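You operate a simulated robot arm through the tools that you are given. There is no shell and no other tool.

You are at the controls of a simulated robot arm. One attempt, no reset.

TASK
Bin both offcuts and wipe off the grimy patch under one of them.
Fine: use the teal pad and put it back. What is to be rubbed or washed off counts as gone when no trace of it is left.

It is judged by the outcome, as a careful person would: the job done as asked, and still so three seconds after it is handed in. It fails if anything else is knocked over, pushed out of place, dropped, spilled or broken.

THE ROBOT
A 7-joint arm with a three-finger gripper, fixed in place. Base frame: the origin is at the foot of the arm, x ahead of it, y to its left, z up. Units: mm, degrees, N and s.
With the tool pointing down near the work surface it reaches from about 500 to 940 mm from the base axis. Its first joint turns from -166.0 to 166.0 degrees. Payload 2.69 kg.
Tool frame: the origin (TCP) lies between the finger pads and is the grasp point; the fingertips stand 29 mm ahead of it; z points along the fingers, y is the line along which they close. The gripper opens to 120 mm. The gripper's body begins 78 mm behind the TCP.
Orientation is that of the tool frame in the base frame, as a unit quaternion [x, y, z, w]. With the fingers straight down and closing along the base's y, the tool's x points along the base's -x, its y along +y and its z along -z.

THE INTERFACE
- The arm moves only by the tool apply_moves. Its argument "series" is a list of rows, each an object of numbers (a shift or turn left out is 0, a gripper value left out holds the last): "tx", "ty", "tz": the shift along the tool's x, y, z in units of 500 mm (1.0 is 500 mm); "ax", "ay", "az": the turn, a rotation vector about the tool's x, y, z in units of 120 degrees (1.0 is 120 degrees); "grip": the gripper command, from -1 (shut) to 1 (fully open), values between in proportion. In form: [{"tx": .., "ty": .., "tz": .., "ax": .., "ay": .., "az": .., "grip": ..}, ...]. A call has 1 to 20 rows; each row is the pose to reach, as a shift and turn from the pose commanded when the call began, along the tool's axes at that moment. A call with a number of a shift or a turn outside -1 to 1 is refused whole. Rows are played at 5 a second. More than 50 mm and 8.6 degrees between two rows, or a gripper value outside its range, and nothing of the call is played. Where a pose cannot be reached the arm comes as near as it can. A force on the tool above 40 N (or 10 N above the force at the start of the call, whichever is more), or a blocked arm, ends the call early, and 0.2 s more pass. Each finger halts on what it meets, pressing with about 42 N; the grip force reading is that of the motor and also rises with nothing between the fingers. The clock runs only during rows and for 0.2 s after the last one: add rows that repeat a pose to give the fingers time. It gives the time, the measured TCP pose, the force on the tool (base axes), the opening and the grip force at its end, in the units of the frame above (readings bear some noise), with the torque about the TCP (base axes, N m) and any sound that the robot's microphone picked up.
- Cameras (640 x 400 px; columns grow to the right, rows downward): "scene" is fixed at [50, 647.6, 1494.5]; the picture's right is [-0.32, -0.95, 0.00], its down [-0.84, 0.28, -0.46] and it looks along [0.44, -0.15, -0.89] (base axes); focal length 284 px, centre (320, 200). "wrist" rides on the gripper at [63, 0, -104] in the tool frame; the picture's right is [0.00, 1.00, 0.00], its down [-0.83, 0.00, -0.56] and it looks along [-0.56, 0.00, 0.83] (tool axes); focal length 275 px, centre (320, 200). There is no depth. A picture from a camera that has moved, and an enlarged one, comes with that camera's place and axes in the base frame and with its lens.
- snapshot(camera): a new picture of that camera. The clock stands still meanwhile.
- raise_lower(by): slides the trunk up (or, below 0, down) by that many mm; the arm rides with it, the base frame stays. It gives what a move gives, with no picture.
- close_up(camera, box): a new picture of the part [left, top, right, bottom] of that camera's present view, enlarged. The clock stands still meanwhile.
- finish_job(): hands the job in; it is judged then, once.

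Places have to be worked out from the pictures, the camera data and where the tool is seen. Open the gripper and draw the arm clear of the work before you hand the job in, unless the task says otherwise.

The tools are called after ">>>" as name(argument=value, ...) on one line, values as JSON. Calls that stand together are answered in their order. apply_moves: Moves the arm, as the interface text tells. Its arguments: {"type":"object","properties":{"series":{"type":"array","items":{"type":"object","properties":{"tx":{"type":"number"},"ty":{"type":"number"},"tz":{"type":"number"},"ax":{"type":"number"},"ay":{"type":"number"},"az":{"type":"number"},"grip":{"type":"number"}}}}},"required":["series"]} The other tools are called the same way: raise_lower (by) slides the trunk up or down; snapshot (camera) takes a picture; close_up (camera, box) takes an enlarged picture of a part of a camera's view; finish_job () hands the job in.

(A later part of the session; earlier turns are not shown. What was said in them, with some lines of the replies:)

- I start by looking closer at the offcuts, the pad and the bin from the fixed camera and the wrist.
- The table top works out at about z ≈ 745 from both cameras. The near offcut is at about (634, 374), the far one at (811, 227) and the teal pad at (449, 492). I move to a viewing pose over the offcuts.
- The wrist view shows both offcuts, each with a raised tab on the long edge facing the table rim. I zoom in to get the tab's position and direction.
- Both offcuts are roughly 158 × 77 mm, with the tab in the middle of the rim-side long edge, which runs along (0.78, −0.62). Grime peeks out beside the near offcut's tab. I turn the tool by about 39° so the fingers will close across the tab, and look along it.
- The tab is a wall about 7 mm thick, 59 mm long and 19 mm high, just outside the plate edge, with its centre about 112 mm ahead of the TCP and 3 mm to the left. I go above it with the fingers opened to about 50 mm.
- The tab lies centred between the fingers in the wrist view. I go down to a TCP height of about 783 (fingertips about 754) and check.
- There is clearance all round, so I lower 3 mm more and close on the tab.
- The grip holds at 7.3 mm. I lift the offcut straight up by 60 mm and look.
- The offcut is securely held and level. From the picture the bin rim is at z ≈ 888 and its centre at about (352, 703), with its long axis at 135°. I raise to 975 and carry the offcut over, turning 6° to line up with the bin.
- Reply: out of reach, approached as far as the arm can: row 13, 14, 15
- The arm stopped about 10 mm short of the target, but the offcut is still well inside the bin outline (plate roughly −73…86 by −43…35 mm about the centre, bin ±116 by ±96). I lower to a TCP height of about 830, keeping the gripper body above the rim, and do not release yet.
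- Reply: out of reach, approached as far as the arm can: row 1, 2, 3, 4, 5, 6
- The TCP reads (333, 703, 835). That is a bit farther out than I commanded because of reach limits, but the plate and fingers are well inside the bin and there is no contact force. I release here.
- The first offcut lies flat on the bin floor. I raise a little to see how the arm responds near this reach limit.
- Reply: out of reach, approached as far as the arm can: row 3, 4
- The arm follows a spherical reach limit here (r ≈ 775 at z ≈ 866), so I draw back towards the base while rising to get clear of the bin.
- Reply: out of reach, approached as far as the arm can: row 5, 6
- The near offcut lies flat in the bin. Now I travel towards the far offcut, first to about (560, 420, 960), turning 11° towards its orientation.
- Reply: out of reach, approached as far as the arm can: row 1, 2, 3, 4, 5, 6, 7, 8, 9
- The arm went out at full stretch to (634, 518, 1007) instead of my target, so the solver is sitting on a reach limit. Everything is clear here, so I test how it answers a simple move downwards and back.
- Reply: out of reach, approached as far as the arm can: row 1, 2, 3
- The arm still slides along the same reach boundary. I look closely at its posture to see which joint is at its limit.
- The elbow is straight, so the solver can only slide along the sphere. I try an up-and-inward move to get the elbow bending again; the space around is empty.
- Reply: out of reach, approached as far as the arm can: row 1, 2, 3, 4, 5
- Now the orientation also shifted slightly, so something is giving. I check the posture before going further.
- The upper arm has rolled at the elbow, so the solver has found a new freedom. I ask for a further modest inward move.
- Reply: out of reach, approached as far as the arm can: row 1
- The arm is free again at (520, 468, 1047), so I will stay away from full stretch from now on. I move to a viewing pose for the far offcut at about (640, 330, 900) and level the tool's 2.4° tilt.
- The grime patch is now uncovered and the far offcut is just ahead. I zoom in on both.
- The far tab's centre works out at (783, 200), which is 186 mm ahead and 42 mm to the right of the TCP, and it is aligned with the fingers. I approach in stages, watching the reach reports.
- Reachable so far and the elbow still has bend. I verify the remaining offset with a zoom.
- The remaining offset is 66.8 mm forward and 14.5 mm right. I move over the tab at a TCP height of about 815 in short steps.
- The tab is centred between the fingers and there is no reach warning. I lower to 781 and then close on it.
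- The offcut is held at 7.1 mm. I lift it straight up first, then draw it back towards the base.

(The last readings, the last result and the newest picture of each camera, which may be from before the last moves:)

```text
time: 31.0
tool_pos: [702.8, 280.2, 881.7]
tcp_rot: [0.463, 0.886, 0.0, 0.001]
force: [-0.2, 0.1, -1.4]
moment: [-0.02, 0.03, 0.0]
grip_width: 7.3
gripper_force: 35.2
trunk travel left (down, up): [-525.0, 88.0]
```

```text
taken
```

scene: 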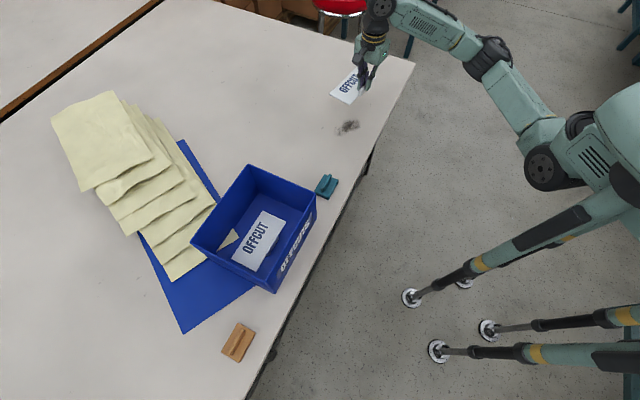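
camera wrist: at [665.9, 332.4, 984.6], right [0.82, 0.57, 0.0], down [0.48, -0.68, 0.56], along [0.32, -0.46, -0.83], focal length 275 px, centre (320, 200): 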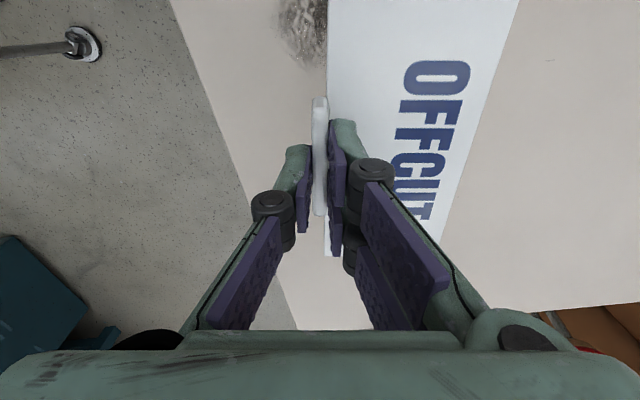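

No other marks remain under the far offcut; the grime belongs to the near one. I raise the trunk 80 mm now, to have more reach above the bin.

>>> raise_lower(by=80)

```text
time: 32.2
tool_pos: [703.8, 280.5, 959.4]
tcp_rot: [0.464, 0.886, 0.0, 0.001]
force: [-0.4, 0.6, -0.1]
moment: [-0.02, 0.01, -0.01]
grip_width: 7.2
gripper_force: 35.4
trunk travel left (down, up): [-605.0, 8.0]
```

Now I carry it to a staging point at about (470, 500, 970), turning 10° back to the bin's alignment.

>>> apply_moves(series=[{"tx": 0.0784, "ty": -0.0168, "tz": -0.005, "az": -0.01}, {"tx": 0.1569, "ty": -0.0336, "tz": -0.01, "az": -0.021}, {"tx": 0.2353, "ty": -0.0504, "tz": -0.015, "az": -0.032}, {"tx": 0.3137, "ty": -0.0672, "tz": -0.021, "az": -0.043}, {"tx": 0.3921, "ty": -0.084, "tz": -0.021, "az": -0.054}, {"tx": 0.4706, "ty": -0.1008, "tz": -0.021, "az": -0.064}, {"tx": 0.549, "ty": -0.1176, "tz": -0.021, "az": -0.075}, {"tx": 0.6274, "ty": -0.1344, "tz": -0.021, "az": -0.085}, {"tx": 0.6274, "ty": -0.1344, "tz": -0.021, "az": -0.085}])

>>> snapshot(camera="wrist")

>>> snapshot(camera="scene")

```text
time: 34.2
tool_pos: [468.5, 500.9, 970.1]
tcp_rot: [0.383, 0.924, -0.001, 0.001]
force: [-0.2, 0.9, -0.4]
moment: [0.0, 0.02, -0.01]
grip_width: 7.3
gripper_force: 35.5
trunk travel left (down, up): [-605.0, 8.0]
```

```text
taken
camera wrist: at [423.2, 545.2, 1074.2], right [0.7, 0.71, 0.0], down [0.59, -0.58, 0.56], along [0.4, -0.39, -0.83], focal length 275 px, centre (320, 200)
```

wrist: 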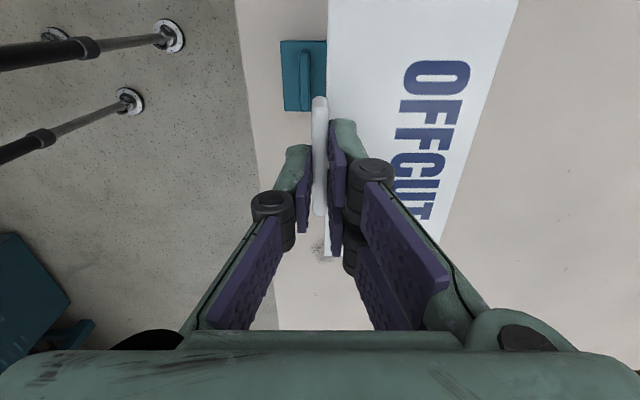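

```text
taken
```

scene: 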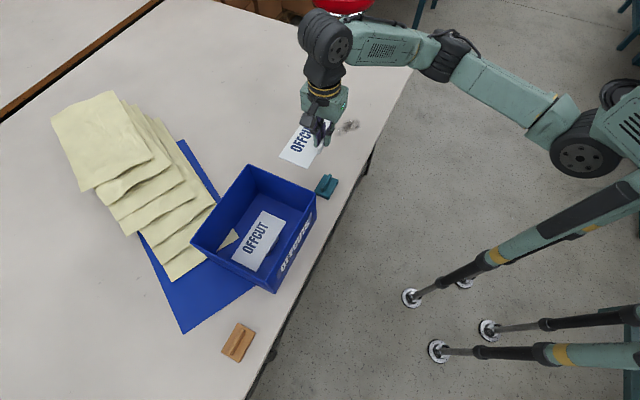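

Clear of everything, with the offcut still held level. Now I move over the bin to about (334, 657, 968).

>>> apply_moves(series=[{"tx": 0.082, "ty": 0.006}, {"tx": 0.164, "ty": 0.012}, {"tx": 0.247, "ty": 0.018}, {"tx": 0.329, "ty": 0.024}, {"tx": 0.411, "ty": 0.03}, {"tx": 0.411, "ty": 0.03}])

>>> snapshot(camera="wrist")

>>> close_up(camera="scene", box=[170, 110, 370, 310])

```text
time: 35.6
tool_pos: [334.9, 655.2, 969.2]
tcp_rot: [0.383, 0.924, -0.001, 0.0]
force: [-0.8, -0.5, -1.0]
moment: [-0.03, -0.01, 0.0]
grip_width: 7.4
gripper_force: 34.4
trunk travel left (down, up): [-605.0, 8.0]
```

```text
taken
camera wrist: at [289.5, 699.3, 1074.0], right [0.7, 0.71, 0.0], down [0.59, -0.58, 0.56], along [0.4, -0.39, -0.83], focal length 275 px, centre (320, 200)
```

wrist: 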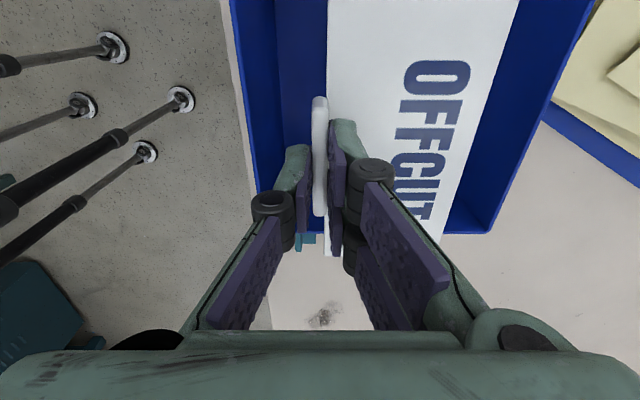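

```text
2.00 times, centred on (270, 210) of scene
camera zoom: at [50.0, 647.6, 1494.5], right [-0.32, -0.95, 0.0], down [-0.84, 0.28, -0.46], along [0.44, -0.15, -0.89], focal length 567 px, centre (420, 180)
```

zoom: 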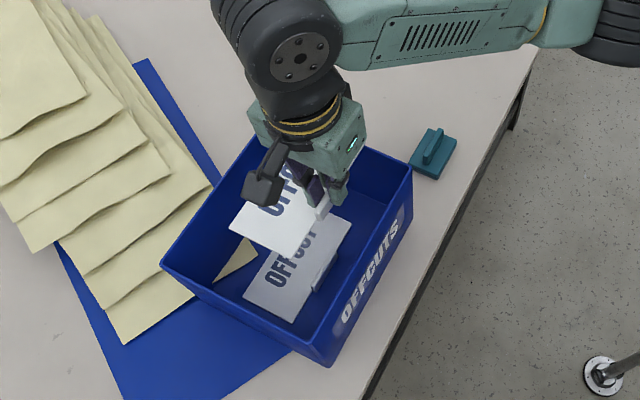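

The bin rim appears around z ≈ 890 and the offcut lies within it with margin. I shift 8 mm back from the end wall and 10 mm from the front wall while lowering to a TCP height of about 835.

>>> apply_moves(series=[{"tx": 0.008, "ty": 0.01, "tz": 0.06}, {"tx": 0.016, "ty": 0.02, "tz": 0.12}, {"tx": 0.016, "ty": 0.02, "tz": 0.18}, {"tx": 0.016, "ty": 0.02, "tz": 0.23}, {"tx": 0.016, "ty": 0.02, "tz": 0.268}, {"tx": 0.016, "ty": 0.02, "tz": 0.268}])

>>> snapshot(camera="wrist")

>>> close_up(camera="scene", box=[170, 110, 370, 310])

```text
time: 37.0
tool_pos: [334.6, 668.6, 835.6]
tcp_rot: [0.382, 0.924, -0.001, 0.0]
force: [-0.9, 0.4, 0.1]
moment: [0.0, 0.03, -0.03]
grip_width: 7.2
gripper_force: 35.8
trunk travel left (down, up): [-605.0, 8.0]
```

```text
taken
camera wrist: at [288.6, 712.5, 939.3], right [0.7, 0.71, 0.0], down [0.59, -0.58, 0.56], along [0.4, -0.39, -0.83], focal length 275 px, centre (320, 200)
```

wrist: 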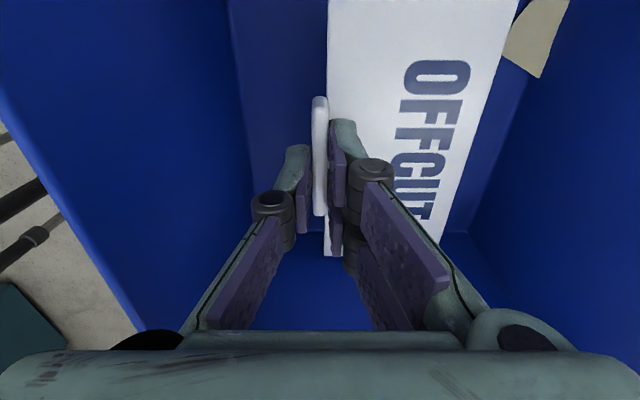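

```text
2.00 times, centred on (270, 210) of scene
camera zoom: at [50.0, 647.6, 1494.5], right [-0.32, -0.95, 0.0], down [-0.84, 0.28, -0.46], along [0.44, -0.15, -0.89], focal length 567 px, centre (420, 180)
```

zoom: 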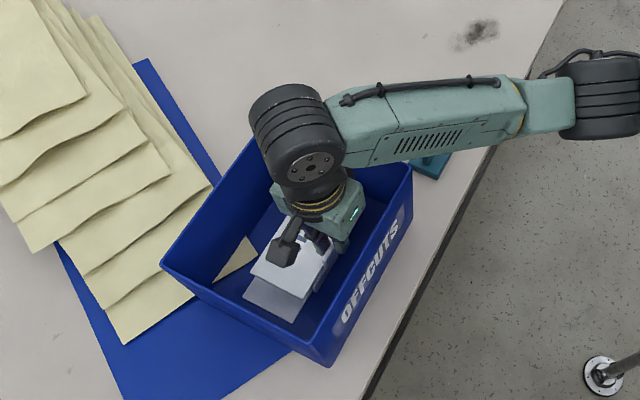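

The second offcut is inside the bin above the first, with no contact on the tool. I release it.

>>> apply_moves(series=[{"grip": -0.7}, {"grip": -0.45}, {"grip": -0.4}, {"grip": -0.4}, {"grip": -0.4}])

>>> snapshot(camera="wrist")

```text
time: 38.2
tool_pos: [333.1, 668.5, 835.3]
tcp_rot: [0.383, 0.924, 0.0, 0.002]
force: [0.7, 0.4, 0.5]
moment: [0.01, 0.0, 0.02]
grip_width: 35.9
gripper_force: 0.1
trunk travel left (down, up): [-605.0, 8.0]
```

```text
taken
camera wrist: at [288.8, 712.4, 939.5], right [0.7, 0.71, 0.0], down [0.59, -0.58, 0.56], along [0.4, -0.39, -0.83], focal length 275 px, centre (320, 200)
```

wrist: 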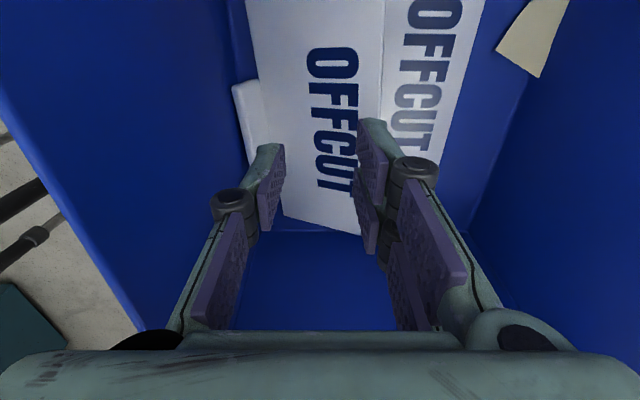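

Both offcuts are in the bin. I rise straight out and move to look down on the teal pad from about (400, 541, 965).

>>> apply_moves(series=[{"tz": -0.05}, {"tz": -0.13}, {"tz": -0.21}, {"tz": -0.28}, {"tx": -0.07, "ty": -0.021, "tz": -0.28}, {"tx": -0.14, "ty": -0.043, "tz": -0.28}, {"tx": -0.21, "ty": -0.064, "tz": -0.27}, {"tx": -0.275, "ty": -0.0855, "tz": -0.26}, {"tx": -0.275, "ty": -0.0855, "tz": -0.26}])

>>> snapshot(camera="wrist")

>>> close_up(camera="scene", box=[180, 150, 360, 310])

```text
time: 40.2
tool_pos: [402.1, 541.4, 962.3]
tcp_rot: [0.382, 0.924, -0.001, 0.001]
force: [0.1, -0.5, 0.0]
moment: [-0.01, -0.02, 0.01]
grip_width: 36.1
gripper_force: 0.1
trunk travel left (down, up): [-605.0, 8.0]
```

```text
taken
camera wrist: at [357.5, 585.3, 1067.2], right [0.7, 0.71, 0.0], down [0.59, -0.58, 0.56], along [0.4, -0.39, -0.83], focal length 275 px, centre (320, 200)
```

wrist: 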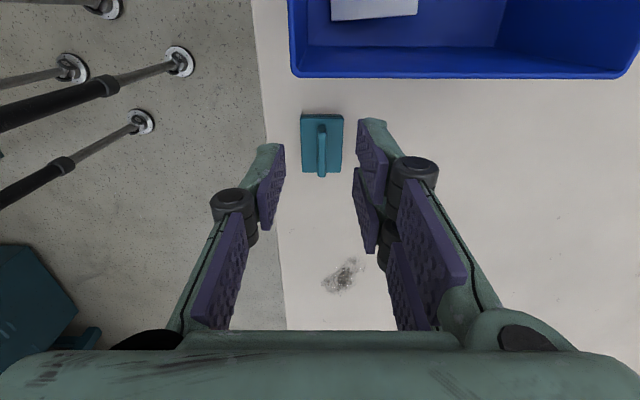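

```text
2.50 times, centred on (270, 230) of scene
camera zoom: at [50.0, 647.6, 1494.5], right [-0.32, -0.95, 0.0], down [-0.84, 0.28, -0.46], along [0.44, -0.15, -0.89], focal length 709 px, centre (445, 125)
```

zoom: 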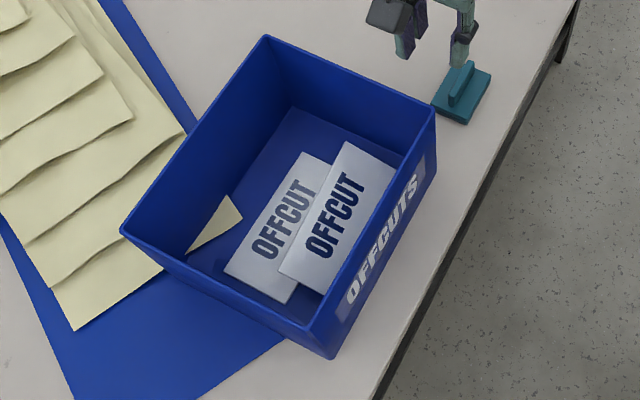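

Both offcuts are clearly in the bin. Next I measure the pad from this pose.

>>> close_up(camera="wrist", box=[290, 100, 355, 185])

>>> close_up(camera="scene", box=[305, 165, 350, 205])

```text
4.71 times, centred on (322, 142) of wrist
camera zoom: at [357.5, 585.3, 1067.2], right [0.7, 0.71, 0.0], down [0.59, -0.58, 0.56], along [0.4, -0.39, -0.83], focal length 1295 px, centre (308, 471)
```

zoom: 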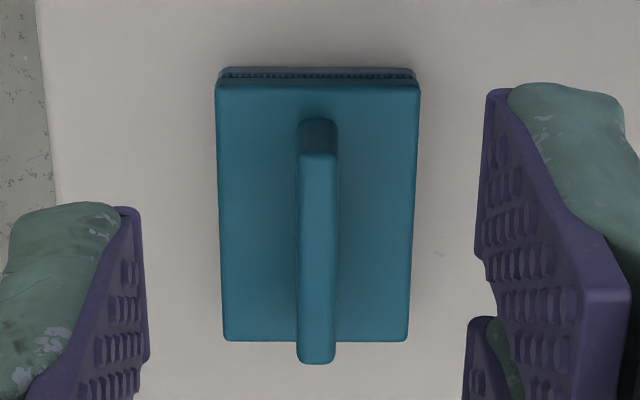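

```text
10.00 times, centred on (328, 185) of scene
camera zoom: at [50.0, 647.6, 1494.5], right [-0.32, -0.95, 0.0], down [-0.84, 0.28, -0.46], along [0.44, -0.15, -0.89], focal length 2837 px, centre (245, 350)
```

zoom: 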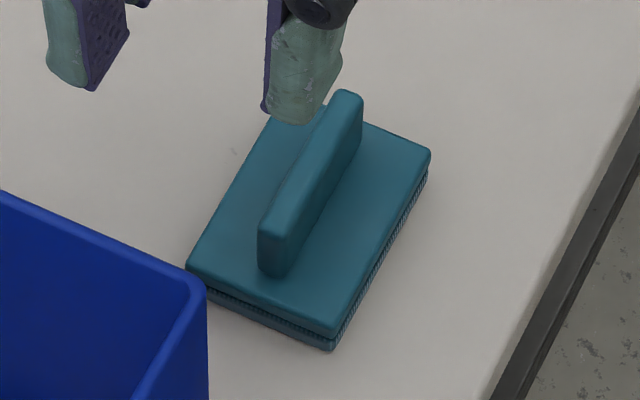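

The pad is about 69 × 48 mm with a 9 mm wide handle along its length. The handle top is at z ≈ 781, and its centre is 69.6 mm ahead and 2.4 mm to the right. I move over it with the fingers at 50 mm and a TCP height of about 840.

>>> apply_moves(series=[{"tx": -0.07, "ty": 0.002, "tz": 0.0, "grip": -0.167}, {"tx": -0.1392, "ty": 0.0048, "tz": 0.05, "grip": -0.167}, {"tx": -0.1392, "ty": 0.0048, "tz": 0.13, "grip": -0.167}, {"tx": -0.1392, "ty": 0.0048, "tz": 0.2, "grip": -0.167}, {"tx": -0.1392, "ty": 0.0048, "tz": 0.245, "grip": -0.167}, {"tx": -0.1392, "ty": 0.0048, "tz": 0.245, "grip": -0.167}])

>>> snapshot(camera="wrist")

>>> close_up(camera="scene", box=[290, 140, 370, 210])

```text
time: 41.6
tool_pos: [452.7, 493.1, 841.9]
tcp_rot: [0.383, 0.924, 0.0, 0.001]
force: [0.1, -0.2, -1.1]
moment: [0.02, -0.01, 0.0]
grip_width: 50.0
gripper_force: 0.1
trunk travel left (down, up): [-605.0, 8.0]
```

```text
taken
camera wrist: at [407.3, 537.1, 946.2], right [0.7, 0.71, 0.0], down [0.59, -0.58, 0.56], along [0.4, -0.39, -0.83], focal length 275 px, centre (320, 200)
```

wrist: 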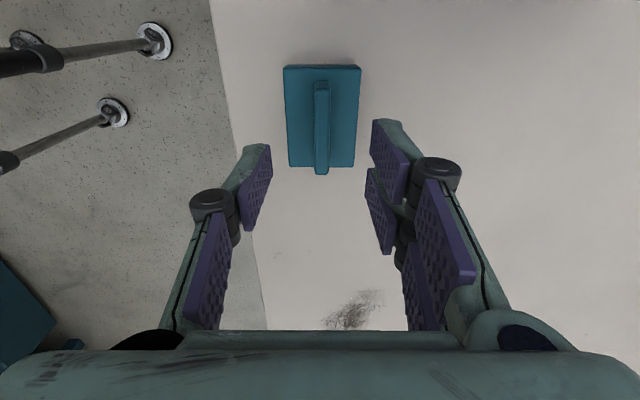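

```text
5.71 times, centred on (330, 175) of scene
camera zoom: at [50.0, 647.6, 1494.5], right [-0.32, -0.95, 0.0], down [-0.84, 0.28, -0.46], along [0.44, -0.15, -0.89], focal length 1621 px, centre (263, 343)
```

zoom: 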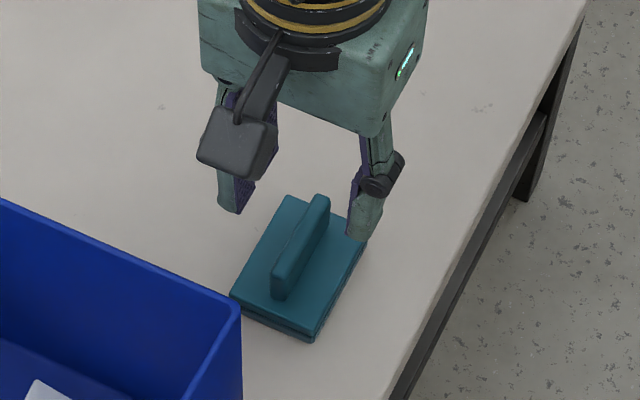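

Nearly centred. A closer zoom tells the remaining sideways offset.

>>> close_up(camera="wrist", box=[275, 55, 370, 185])

```text
3.08 times, centred on (322, 120) of wrist
camera zoom: at [407.3, 537.1, 946.2], right [0.7, 0.71, 0.0], down [0.59, -0.58, 0.56], along [0.4, -0.39, -0.83], focal length 847 px, centre (312, 446)
```

zoom: 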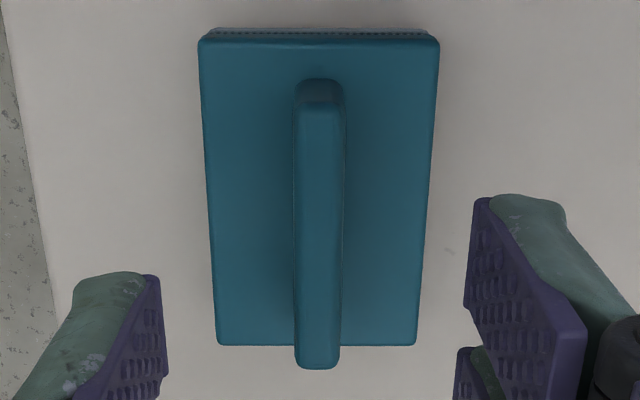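

The offset is only about 1 mm. I lower to a TCP height of 797, check, then close.

>>> apply_moves(series=[{"ty": 0.002, "tz": 0.03}, {"ty": 0.002, "tz": 0.06}, {"ty": 0.002, "tz": 0.08}, {"ty": 0.002, "tz": 0.088}, {"ty": 0.002, "tz": 0.088}])

>>> snapshot(camera="wrist")

>>> close_up(camera="scene", box=[290, 140, 370, 210])

```text
time: 42.8
tool_pos: [452.8, 493.2, 798.4]
tcp_rot: [0.382, 0.924, 0.0, 0.0]
force: [-0.6, 0.9, 0.0]
moment: [-0.02, 0.01, 0.02]
grip_width: 49.9
gripper_force: 0.1
trunk travel left (down, up): [-605.0, 8.0]
```

```text
taken
camera wrist: at [408.1, 537.4, 903.4], right [0.7, 0.71, 0.0], down [0.59, -0.58, 0.56], along [0.4, -0.39, -0.83], focal length 275 px, centre (320, 200)
```

wrist: 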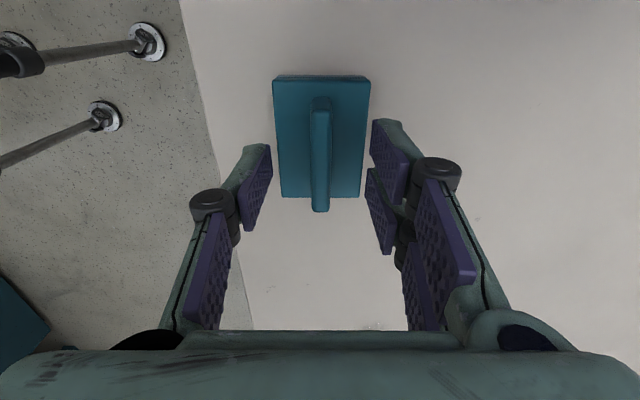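

```text
5.71 times, centred on (330, 175) of scene
camera zoom: at [50.0, 647.6, 1494.5], right [-0.32, -0.95, 0.0], down [-0.84, 0.28, -0.46], along [0.44, -0.15, -0.89], focal length 1621 px, centre (263, 343)
```

zoom: 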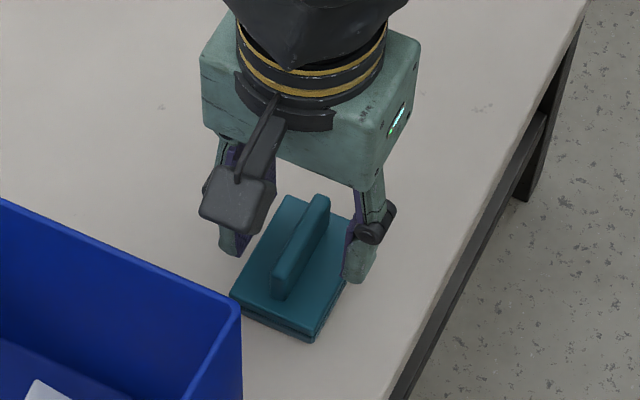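

The handle is centred between the fingers. I lower 2 mm and close on it.

>>> apply_moves(series=[{"tz": 0.004}, {"tz": 0.004, "grip": -0.5}, {"tz": 0.004, "grip": -0.8}, {"tz": 0.004, "grip": -1}, {"tz": 0.004, "grip": -1}, {"tz": 0.004, "grip": -1}, {"tz": 0.004, "grip": -1}])

>>> snapshot(camera="wrist")

>>> close_up(camera="scene", box=[290, 140, 370, 210])

```text
time: 44.4
tool_pos: [453.2, 493.6, 797.4]
tcp_rot: [0.383, 0.924, -0.001, 0.001]
force: [0.1, 1.0, -0.3]
moment: [0.02, 0.03, -0.01]
grip_width: 9.0
gripper_force: 36.6
trunk travel left (down, up): [-605.0, 8.0]
```

```text
taken
camera wrist: at [408.1, 537.3, 901.5], right [0.7, 0.71, 0.0], down [0.59, -0.58, 0.56], along [0.4, -0.39, -0.83], focal length 275 px, centre (320, 200)
```

wrist: 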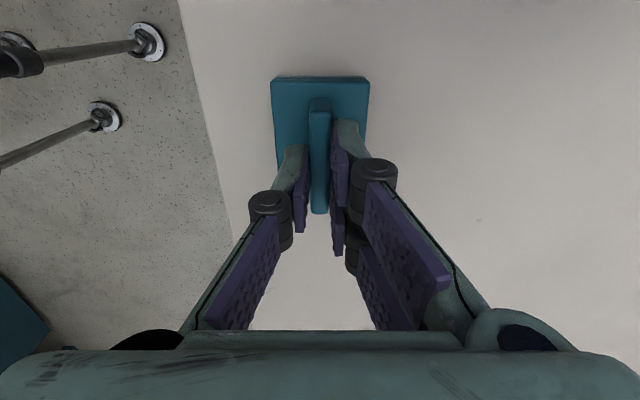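

```text
5.71 times, centred on (330, 175) of scene
camera zoom: at [50.0, 647.6, 1494.5], right [-0.32, -0.95, 0.0], down [-0.84, 0.28, -0.46], along [0.44, -0.15, -0.89], focal length 1621 px, centre (263, 343)
```

zoom: 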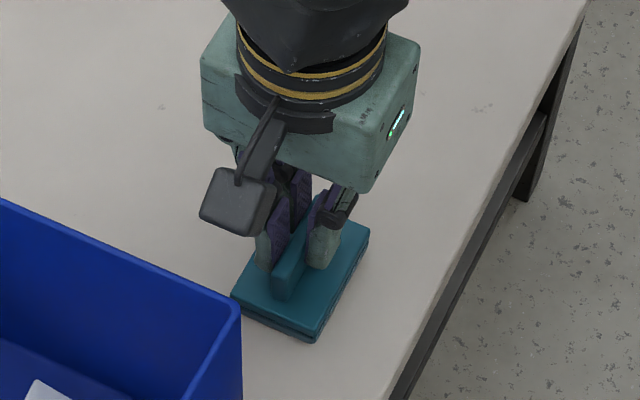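

The handle is gripped at 9.0 mm at TCP (453, 493.5, 797), which I note for putting the pad back. From the pictures the grime spans x ≈ 622–690 and y ≈ 288–400. I lift the pad 55 mm and carry it over the patch, turning 45° so its long side lies along x.

>>> apply_moves(series=[{"tz": -0.02}, {"tz": -0.06}, {"tz": -0.11}, {"tx": -0.071, "ty": 0.011, "tz": -0.11, "az": -0.054}, {"tx": -0.142, "ty": 0.022, "tz": -0.11, "az": -0.107}, {"tx": -0.213, "ty": 0.033, "tz": -0.11, "az": -0.161}, {"tx": -0.284, "ty": 0.044, "tz": -0.11, "az": -0.214}, {"tx": -0.355, "ty": 0.055, "tz": -0.11, "az": -0.268}, {"tx": -0.426, "ty": 0.066, "tz": -0.11, "az": -0.321}, {"tx": -0.497, "ty": 0.0773, "tz": -0.11, "az": -0.375}, {"tx": -0.497, "ty": 0.0773, "tz": -0.11, "az": -0.375}])

>>> snapshot(camera="wrist")

>>> snapshot(camera="scene")

```text
time: 46.8
tool_pos: [658.0, 344.8, 852.9]
tcp_rot: [0.0, 1.0, -0.001, 0.0]
force: [-1.1, -0.7, 0.0]
moment: [0.02, -0.02, 0.07]
grip_width: 9.0
gripper_force: 36.7
trunk travel left (down, up): [-605.0, 8.0]
```

```text
taken
camera wrist: at [594.7, 343.3, 956.7], right [-0.01, 1.0, 0.0], down [0.83, 0.01, 0.56], along [0.56, 0.0, -0.83], focal length 275 px, centre (320, 200)
```

wrist: 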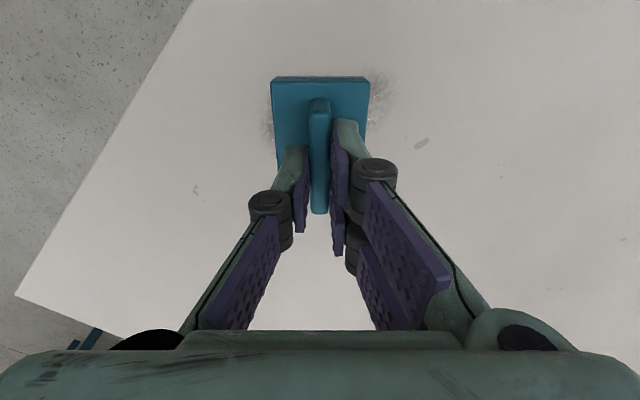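

```text
taken
```

scene: 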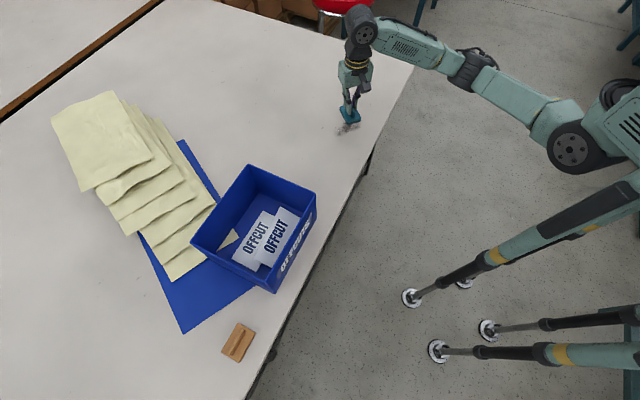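

The pad is over the middle of the patch. I lower it to the contact height and a little below, then read the force.

>>> apply_moves(series=[{"tz": 0.05}, {"tz": 0.09}, {"tz": 0.105}, {"tz": 0.11}, {"tz": 0.113}, {"tz": 0.113}])

```text
time: 48.2
tool_pos: [655.7, 346.4, 797.1]
tcp_rot: [0.0, 1.0, 0.0, 0.001]
force: [-1.5, -1.5, 7.7]
moment: [-0.03, 0.15, 0.01]
grip_width: 8.9
gripper_force: 36.5
trunk travel left (down, up): [-605.0, 8.0]
```

Contact gives about 8 N downwards. I rub along y over the whole length with a touch more pressure, then look.

>>> apply_moves(series=[{"ty": 0.03, "tz": 0.002}, {"ty": 0.06, "tz": 0.002}, {"ty": 0.09, "tz": 0.002}, {"ty": 0.12, "tz": 0.002}, {"ty": 0.09, "tz": 0.002}, {"ty": 0.06, "tz": 0.002}, {"ty": 0.03, "tz": 0.002}, {"ty": 0.0, "tz": 0.002}, {"ty": -0.03, "tz": 0.002}, {"ty": -0.06, "tz": 0.002}, {"ty": -0.09, "tz": 0.002}, {"ty": -0.12, "tz": 0.002}, {"ty": -0.09, "tz": 0.002}, {"ty": -0.06, "tz": 0.002}, {"ty": -0.03, "tz": 0.002}, {"ty": 0.0, "tz": 0.002}])

>>> snapshot(camera="wrist")

>>> close_up(camera="scene", box=[310, 90, 390, 150])

```text
time: 51.6
tool_pos: [655.3, 346.0, 797.3]
tcp_rot: [0.0, 1.0, 0.0, 0.0]
force: [0.0, -9.8, 19.7]
moment: [-0.2, 0.01, 0.0]
grip_width: 8.8
gripper_force: 36.8
trunk travel left (down, up): [-605.0, 8.0]
```

```text
taken
camera wrist: at [592.3, 344.8, 900.9], right [-0.01, 1.0, 0.0], down [0.83, 0.0, 0.56], along [0.56, 0.0, -0.83], focal length 275 px, centre (320, 200)
```

wrist: 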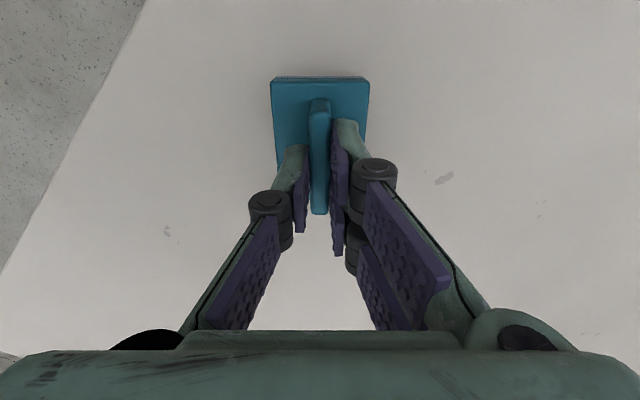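

```text
6.67 times, centred on (350, 120) of scene
camera zoom: at [50.0, 647.6, 1494.5], right [-0.32, -0.95, 0.0], down [-0.84, 0.28, -0.46], along [0.44, -0.15, -0.89], focal length 1891 px, centre (120, 733)
```

zoom: 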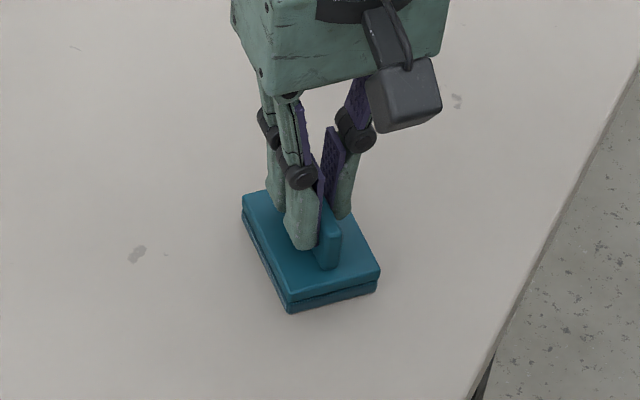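

The force is a steady 20 N and the visible patch is mostly gone. I rub again, shifted about 15 mm to either side in x, so the edges and faint specks are covered too.

>>> apply_moves(series=[{"tx": 0.03, "ty": 0.0}, {"tx": 0.03, "ty": 0.04}, {"tx": 0.03, "ty": 0.08}, {"tx": 0.03, "ty": 0.12}, {"tx": 0.03, "ty": 0.08}, {"tx": 0.03, "ty": 0.04}, {"tx": 0.03, "ty": 0.0}, {"tx": 0.03, "ty": -0.04}, {"tx": 0.03, "ty": -0.08}, {"tx": 0.03, "ty": -0.12}, {"tx": -0.005, "ty": -0.12}, {"tx": -0.034, "ty": -0.12}, {"tx": -0.034, "ty": -0.08}, {"tx": -0.034, "ty": -0.04}, {"tx": -0.034, "ty": 0.0}, {"tx": -0.034, "ty": 0.04}, {"tx": -0.034, "ty": 0.08}, {"tx": -0.034, "ty": 0.12}, {"tx": -0.034, "ty": 0.08}, {"tx": -0.034, "ty": 0.04}])

>>> snapshot(camera="wrist")

```text
time: 55.8
tool_pos: [674.9, 366.2, 797.0]
tcp_rot: [0.0, 1.0, 0.0, 0.001]
force: [-0.1, 4.5, 10.4]
moment: [0.11, -0.03, 0.04]
grip_width: 9.1
gripper_force: 36.7
trunk travel left (down, up): [-605.0, 8.0]
```

```text
taken
camera wrist: at [611.1, 364.9, 900.7], right [-0.01, 1.0, 0.0], down [0.83, 0.0, 0.56], along [0.56, 0.0, -0.83], focal length 275 px, centre (320, 200)
```

wrist: 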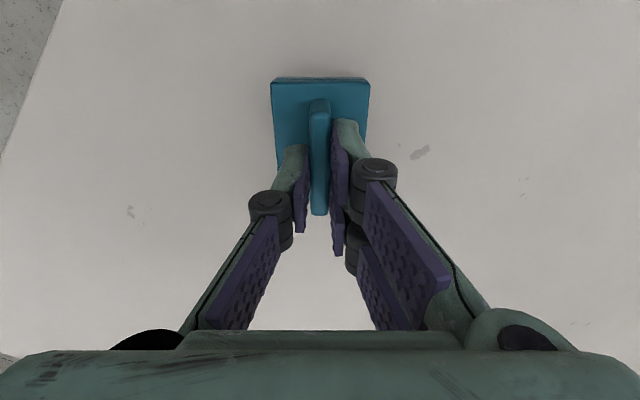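

I lift the pad clear and move aside to inspect the table where the grime was.

>>> apply_moves(series=[{"tz": -0.03}, {"tz": -0.1}, {"tx": 0.04, "ty": 0.03, "tz": -0.17}, {"tx": 0.09, "ty": 0.08, "tz": -0.2}, {"tx": 0.13, "ty": 0.13, "tz": -0.2}, {"tx": 0.16, "ty": 0.17, "tz": -0.2}, {"tx": 0.16, "ty": 0.17, "tz": -0.2}])

>>> snapshot(camera="wrist")

>>> snapshot(camera="scene")

```text
time: 57.4
tool_pos: [594.6, 451.0, 896.7]
tcp_rot: [0.0, 1.0, -0.001, 0.001]
force: [0.0, 0.7, -0.3]
moment: [0.01, 0.0, 0.0]
grip_width: 8.9
gripper_force: 37.2
trunk travel left (down, up): [-605.0, 8.0]
```

```text
taken
camera wrist: at [531.1, 450.2, 1000.3], right [0.0, 1.0, 0.0], down [0.83, 0.0, 0.56], along [0.56, 0.0, -0.83], focal length 275 px, centre (320, 200)
```

wrist: 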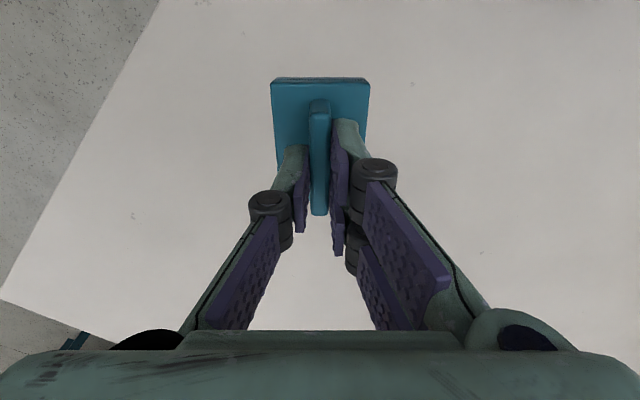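

```text
taken
```

scene: 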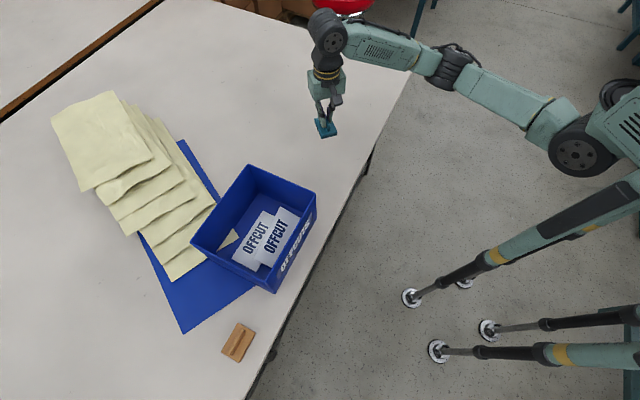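

Now I zoom in on the wiped area in both views.

>>> close_up(camera="scene", box=[325, 100, 385, 150])

>>> close_up(camera="wrist", box=[150, 80, 290, 220])

```text
8.00 times, centred on (355, 125) of scene
camera zoom: at [50.0, 647.6, 1494.5], right [-0.32, -0.95, 0.0], down [-0.84, 0.28, -0.46], along [0.44, -0.15, -0.89], focal length 2269 px, centre (40, 800)
```

zoom: 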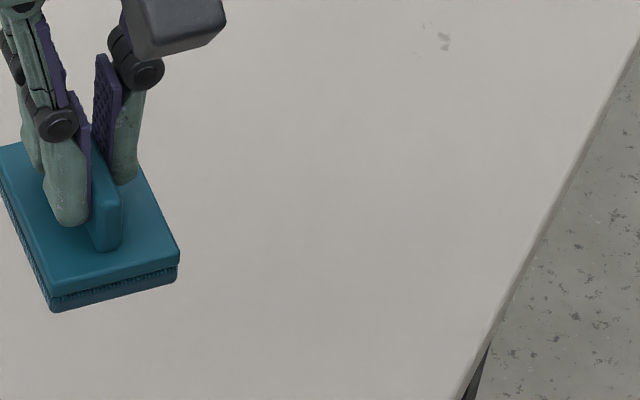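

```text
2.86 times, centred on (220, 150) of wrist
camera zoom: at [531.1, 450.2, 1000.3], right [0.0, 1.0, 0.0], down [0.83, 0.0, 0.56], along [0.56, 0.0, -0.83], focal length 786 px, centre (606, 343)
```

zoom: 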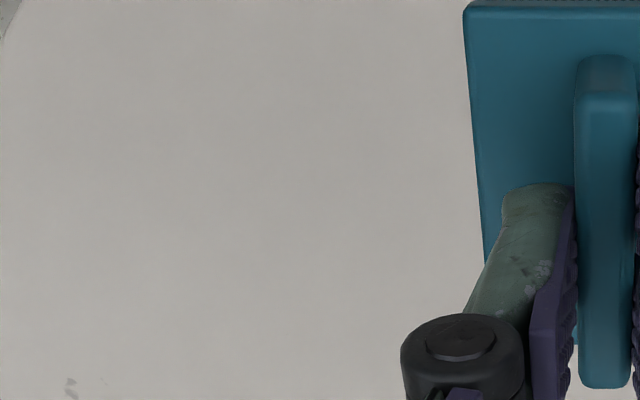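

The wiped area looks clean so far. I carry the pad back above its home spot at this height, turning back 45°, and from there check the whole area unobstructed before setting it down.

>>> apply_moves(series=[{"tx": 0.04, "ty": 0.0124, "az": 0.054}, {"tx": 0.08, "ty": 0.0248, "az": 0.107}, {"tx": 0.12, "ty": 0.0372, "az": 0.161}, {"tx": 0.16, "ty": 0.0496, "az": 0.214}, {"tx": 0.2, "ty": 0.062, "az": 0.268}, {"tx": 0.24, "ty": 0.0744, "az": 0.321}, {"tx": 0.28, "ty": 0.0868, "az": 0.375}, {"tx": 0.28, "ty": 0.0868, "az": 0.375}])

>>> snapshot(camera="wrist")

>>> close_up(camera="scene", box=[315, 90, 395, 150])

>>> close_up(camera="wrist", box=[270, 220, 410, 335])

```text
time: 59.2
tool_pos: [452.2, 493.9, 895.8]
tcp_rot: [0.383, 0.924, 0.0, 0.0]
force: [-0.6, 0.9, -1.2]
moment: [0.0, -0.01, -0.03]
grip_width: 9.0
gripper_force: 36.5
trunk travel left (down, up): [-605.0, 8.0]
```

```text
taken
camera wrist: at [407.2, 538.3, 1000.4], right [0.7, 0.71, 0.0], down [0.59, -0.58, 0.56], along [0.4, -0.39, -0.83], focal length 275 px, centre (320, 200)
```

wrist: 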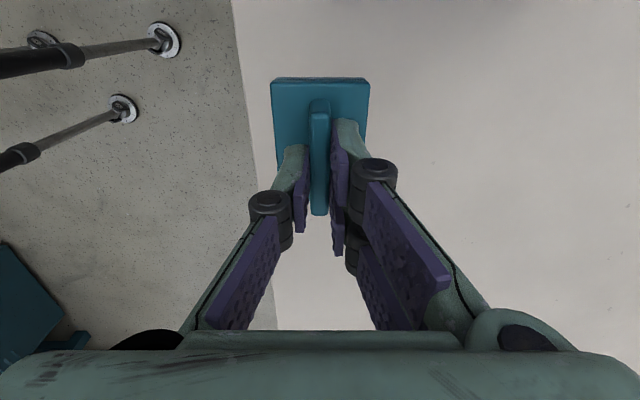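

```text
6.67 times, centred on (355, 120) of scene
camera zoom: at [50.0, 647.6, 1494.5], right [-0.32, -0.95, 0.0], down [-0.84, 0.28, -0.46], along [0.44, -0.15, -0.89], focal length 1891 px, centre (87, 733)
```

zoom: 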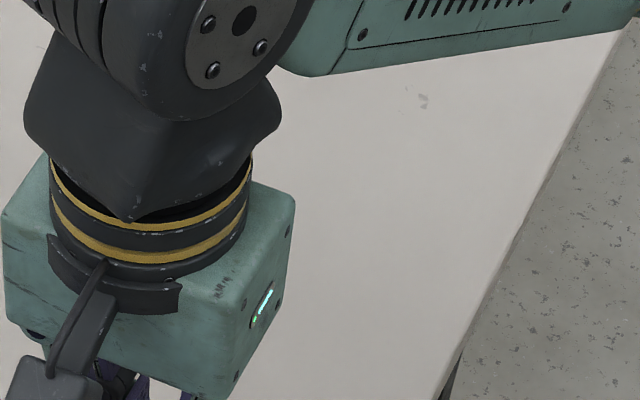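

```text
3.48 times, centred on (340, 278) of wrist
camera zoom: at [407.2, 538.3, 1000.4], right [0.7, 0.71, 0.0], down [0.59, -0.58, 0.56], along [0.4, -0.39, -0.83], focal length 958 px, centre (250, -70)
```

zoom: 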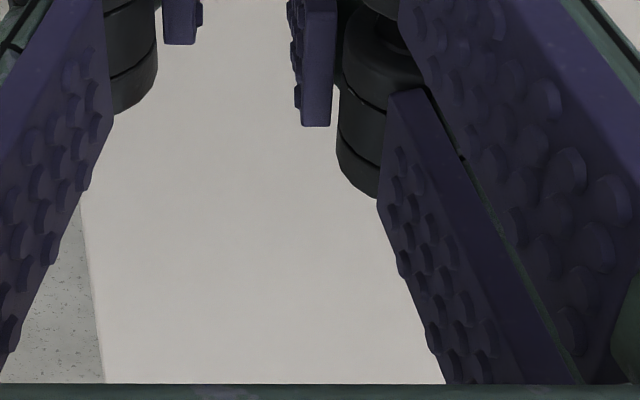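

No trace is visible. I lower the pad to the exact height at which I grasped it.

>>> apply_moves(series=[{"tz": 0.06}, {"tz": 0.12}, {"tz": 0.16}, {"tz": 0.185}, {"tz": 0.192}, {"tz": 0.1955}, {"tz": 0.1955}])

>>> snapshot(camera="wrist")

>>> close_up(camera="scene", box=[290, 140, 370, 210])

```text
time: 60.8
tool_pos: [454.6, 494.4, 797.0]
tcp_rot: [0.383, 0.924, 0.0, 0.001]
force: [-0.2, -0.3, 0.1]
moment: [-0.01, 0.03, 0.0]
grip_width: 9.0
gripper_force: 37.1
trunk travel left (down, up): [-605.0, 8.0]
```

```text
taken
camera wrist: at [409.1, 537.5, 901.7], right [0.7, 0.71, 0.0], down [0.59, -0.58, 0.56], along [0.4, -0.39, -0.83], focal length 275 px, centre (320, 200)
```

wrist: 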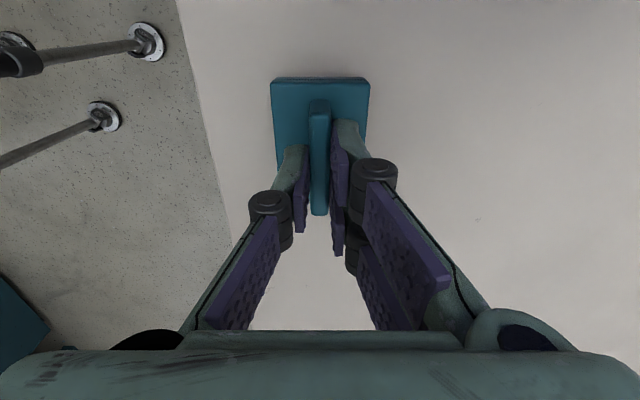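

```text
5.71 times, centred on (330, 175) of scene
camera zoom: at [50.0, 647.6, 1494.5], right [-0.32, -0.95, 0.0], down [-0.84, 0.28, -0.46], along [0.44, -0.15, -0.89], focal length 1621 px, centre (263, 343)
```

zoom: 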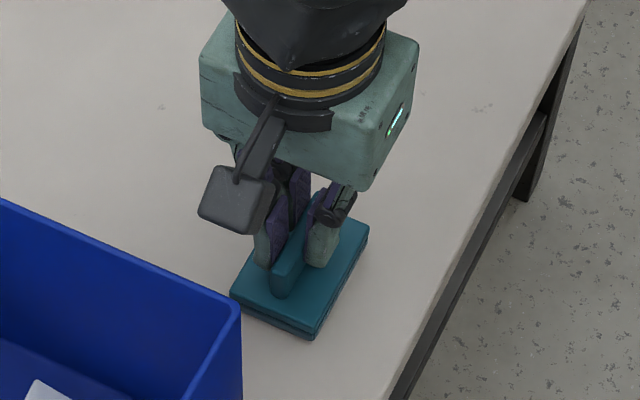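

The pad sits exactly where it stood before. I settle it by half a millimetre, open the fingers and rise straight up.

>>> apply_moves(series=[{"tz": 0.001}, {"tz": 0.001, "grip": -0.7}, {"tz": 0.001, "grip": -0.4}, {"tz": 0.001, "grip": -0.167}, {"tz": 0.001, "grip": -0.167}, {"tz": 0.001, "grip": -0.167}, {"tz": -0.03, "grip": -0.167}, {"tz": -0.08, "grip": -0.167}, {"tz": -0.15, "grip": -0.167}, {"tz": -0.22, "grip": -0.167}, {"tz": -0.3, "grip": -0.167}, {"tz": -0.3, "grip": -0.167}])

>>> snapshot(camera="wrist")

>>> close_up(camera="scene", box=[290, 140, 370, 210])

```text
time: 63.4
tool_pos: [453.9, 493.1, 948.6]
tcp_rot: [0.383, 0.924, 0.0, 0.001]
force: [-0.2, -0.6, 0.2]
moment: [-0.01, 0.01, -0.03]
grip_width: 49.9
gripper_force: 0.0
trunk travel left (down, up): [-605.0, 8.0]
```

```text
taken
camera wrist: at [409.3, 536.8, 1052.6], right [0.7, 0.71, 0.0], down [0.59, -0.58, 0.56], along [0.4, -0.39, -0.83], focal length 275 px, centre (320, 200)
```

wrist: 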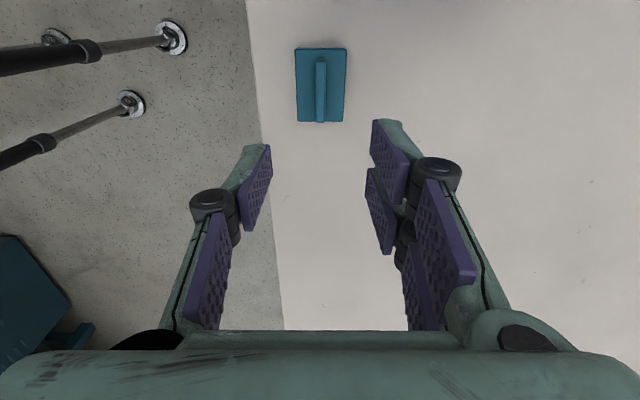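

```text
5.71 times, centred on (330, 175) of scene
camera zoom: at [50.0, 647.6, 1494.5], right [-0.32, -0.95, 0.0], down [-0.84, 0.28, -0.46], along [0.44, -0.15, -0.89], focal length 1621 px, centre (263, 343)
```

zoom: 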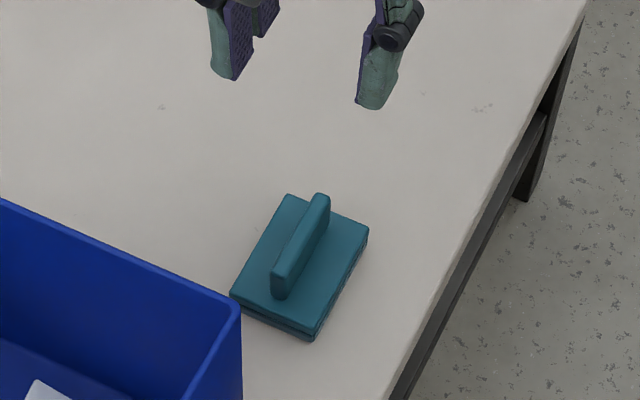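

The pad stands back in its original place and orientation. I look at the former grime spot from here, then withdraw the arm.

>>> close_up(camera="wrist", box=[265, 200, 400, 330])

>>> apply_moves(series=[{"tx": 0.0, "ty": -0.06, "tz": -0.04}, {"tx": 0.0, "ty": -0.12, "tz": -0.08}, {"tx": 0.0, "ty": -0.18, "tz": -0.12}, {"tx": 0.0, "ty": -0.24, "tz": -0.16}, {"tx": 0.0, "ty": -0.28, "tz": -0.2}, {"tx": 0.0, "ty": -0.28, "tz": -0.2}])

>>> snapshot(camera="scene")

>>> snapshot(camera="wrist")

```text
3.08 times, centred on (332, 265) of wrist
camera zoom: at [409.3, 536.8, 1052.6], right [0.7, 0.71, 0.0], down [0.59, -0.58, 0.56], along [0.4, -0.39, -0.83], focal length 847 px, centre (282, 0)
```

zoom: 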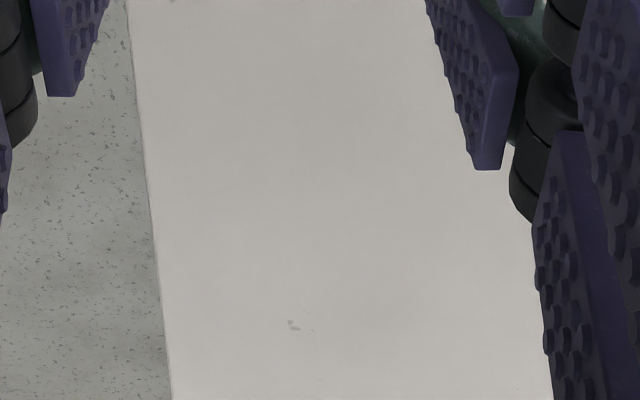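

```text
time: 64.8
tool_pos: [355.6, 393.6, 1046.4]
tcp_rot: [0.383, 0.924, 0.0, 0.0]
force: [-0.3, 0.2, -0.2]
moment: [0.0, 0.0, -0.01]
grip_width: 49.6
gripper_force: 0.0
trunk travel left (down, up): [-605.0, 8.0]
```

```text
taken
```

scene: 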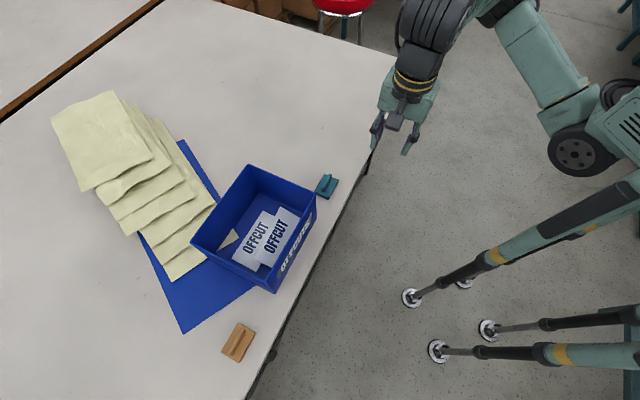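

```text
taken
camera wrist: at [310.5, 438.1, 1151.4], right [0.7, 0.71, 0.0], down [0.59, -0.58, 0.56], along [0.4, -0.39, -0.83], focal length 275 px, centre (320, 200)
```

wrist: 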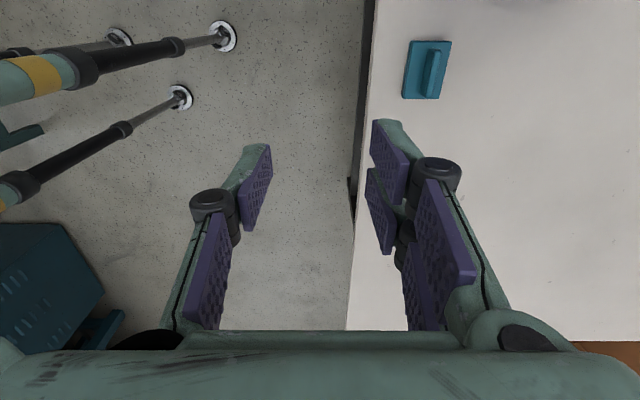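

Everything is in place. I take one last zoom of the wiped area from both cameras, and of the bin, before handing in.

>>> close_up(camera="scene", box=[310, 90, 380, 150])

>>> close_up(camera="wrist", box=[340, 180, 420, 330])

>>> close_up(camera="scene", box=[180, 150, 350, 310])

```text
6.67 times, centred on (345, 120) of scene
camera zoom: at [50.0, 647.6, 1494.5], right [-0.32, -0.95, 0.0], down [-0.84, 0.28, -0.46], along [0.44, -0.15, -0.89], focal length 1891 px, centre (153, 733)
```

zoom: 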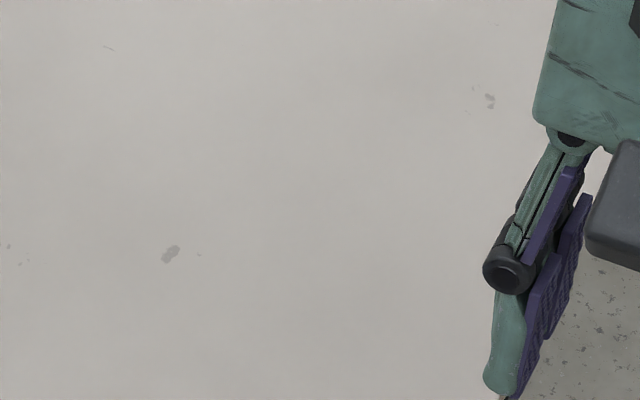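

```text
2.67 times, centred on (380, 255) of wrist
camera zoom: at [310.5, 438.1, 1151.4], right [0.7, 0.71, 0.0], down [0.59, -0.58, 0.56], along [0.4, -0.39, -0.83], focal length 734 px, centre (160, 53)
```

zoom: 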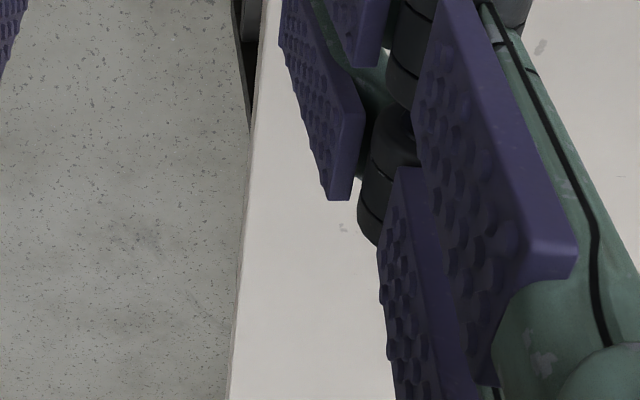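

```text
2.50 times, centred on (265, 230) of scene
camera zoom: at [50.0, 647.6, 1494.5], right [-0.32, -0.95, 0.0], down [-0.84, 0.28, -0.46], along [0.44, -0.15, -0.89], focal length 709 px, centre (458, 125)
```

zoom: 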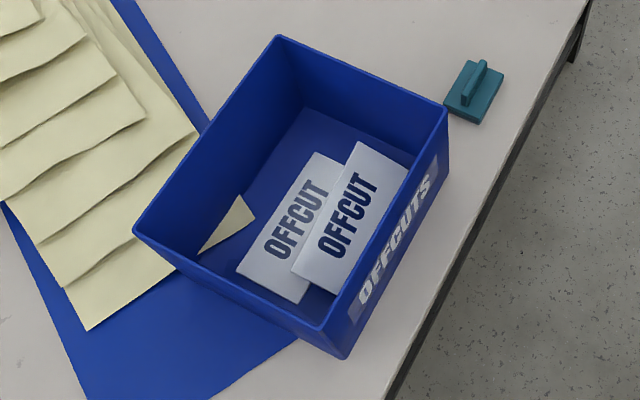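

The wiped area is clean: only the table's own small pre-existing marks remain, away from the patch. Both offcuts lie in the bin and the pad is home. I open the gripper fully, then hand in.

>>> apply_moves(series=[{"grip": 0.4}, {"grip": 1}, {"grip": 1}, {"grip": 1}, {"grip": 1}, {"grip": 1}])

```text
time: 66.2
tool_pos: [355.6, 394.4, 1046.5]
tcp_rot: [0.382, 0.924, -0.001, 0.0]
force: [0.6, 0.5, 0.3]
moment: [0.03, 0.01, 0.01]
grip_width: 119.8
gripper_force: 0.0
trunk travel left (down, up): [-605.0, 8.0]
```

The gripper is open, the arm is well clear of the work and nothing is touching, so I hand the job in.

>>> finish_job()

```text
The job is handed in.
```

Both offcuts are in the bin, and the grimy patch under the near one is wiped off with no trace visible in the last close-ups. The teal pad is back where it stood before.

- **Offcuts:** they lie partly overlapping on the bin floor, next to the scrap of yellow paper that was already there.
- **Table:** a few small dark marks remain outside the patch. They were there at the start and look like part of the table's finish, so I left them.
- **Arm:** on the way back from the bin it hit its reach limit and swung wide of the path I commanded. It touched nothing, and the final pictures show nothing else moved.

I raised the trunk by 80 mm to reach over the bin and did not lower it again. The gripper is open and the arm is clear of the table.
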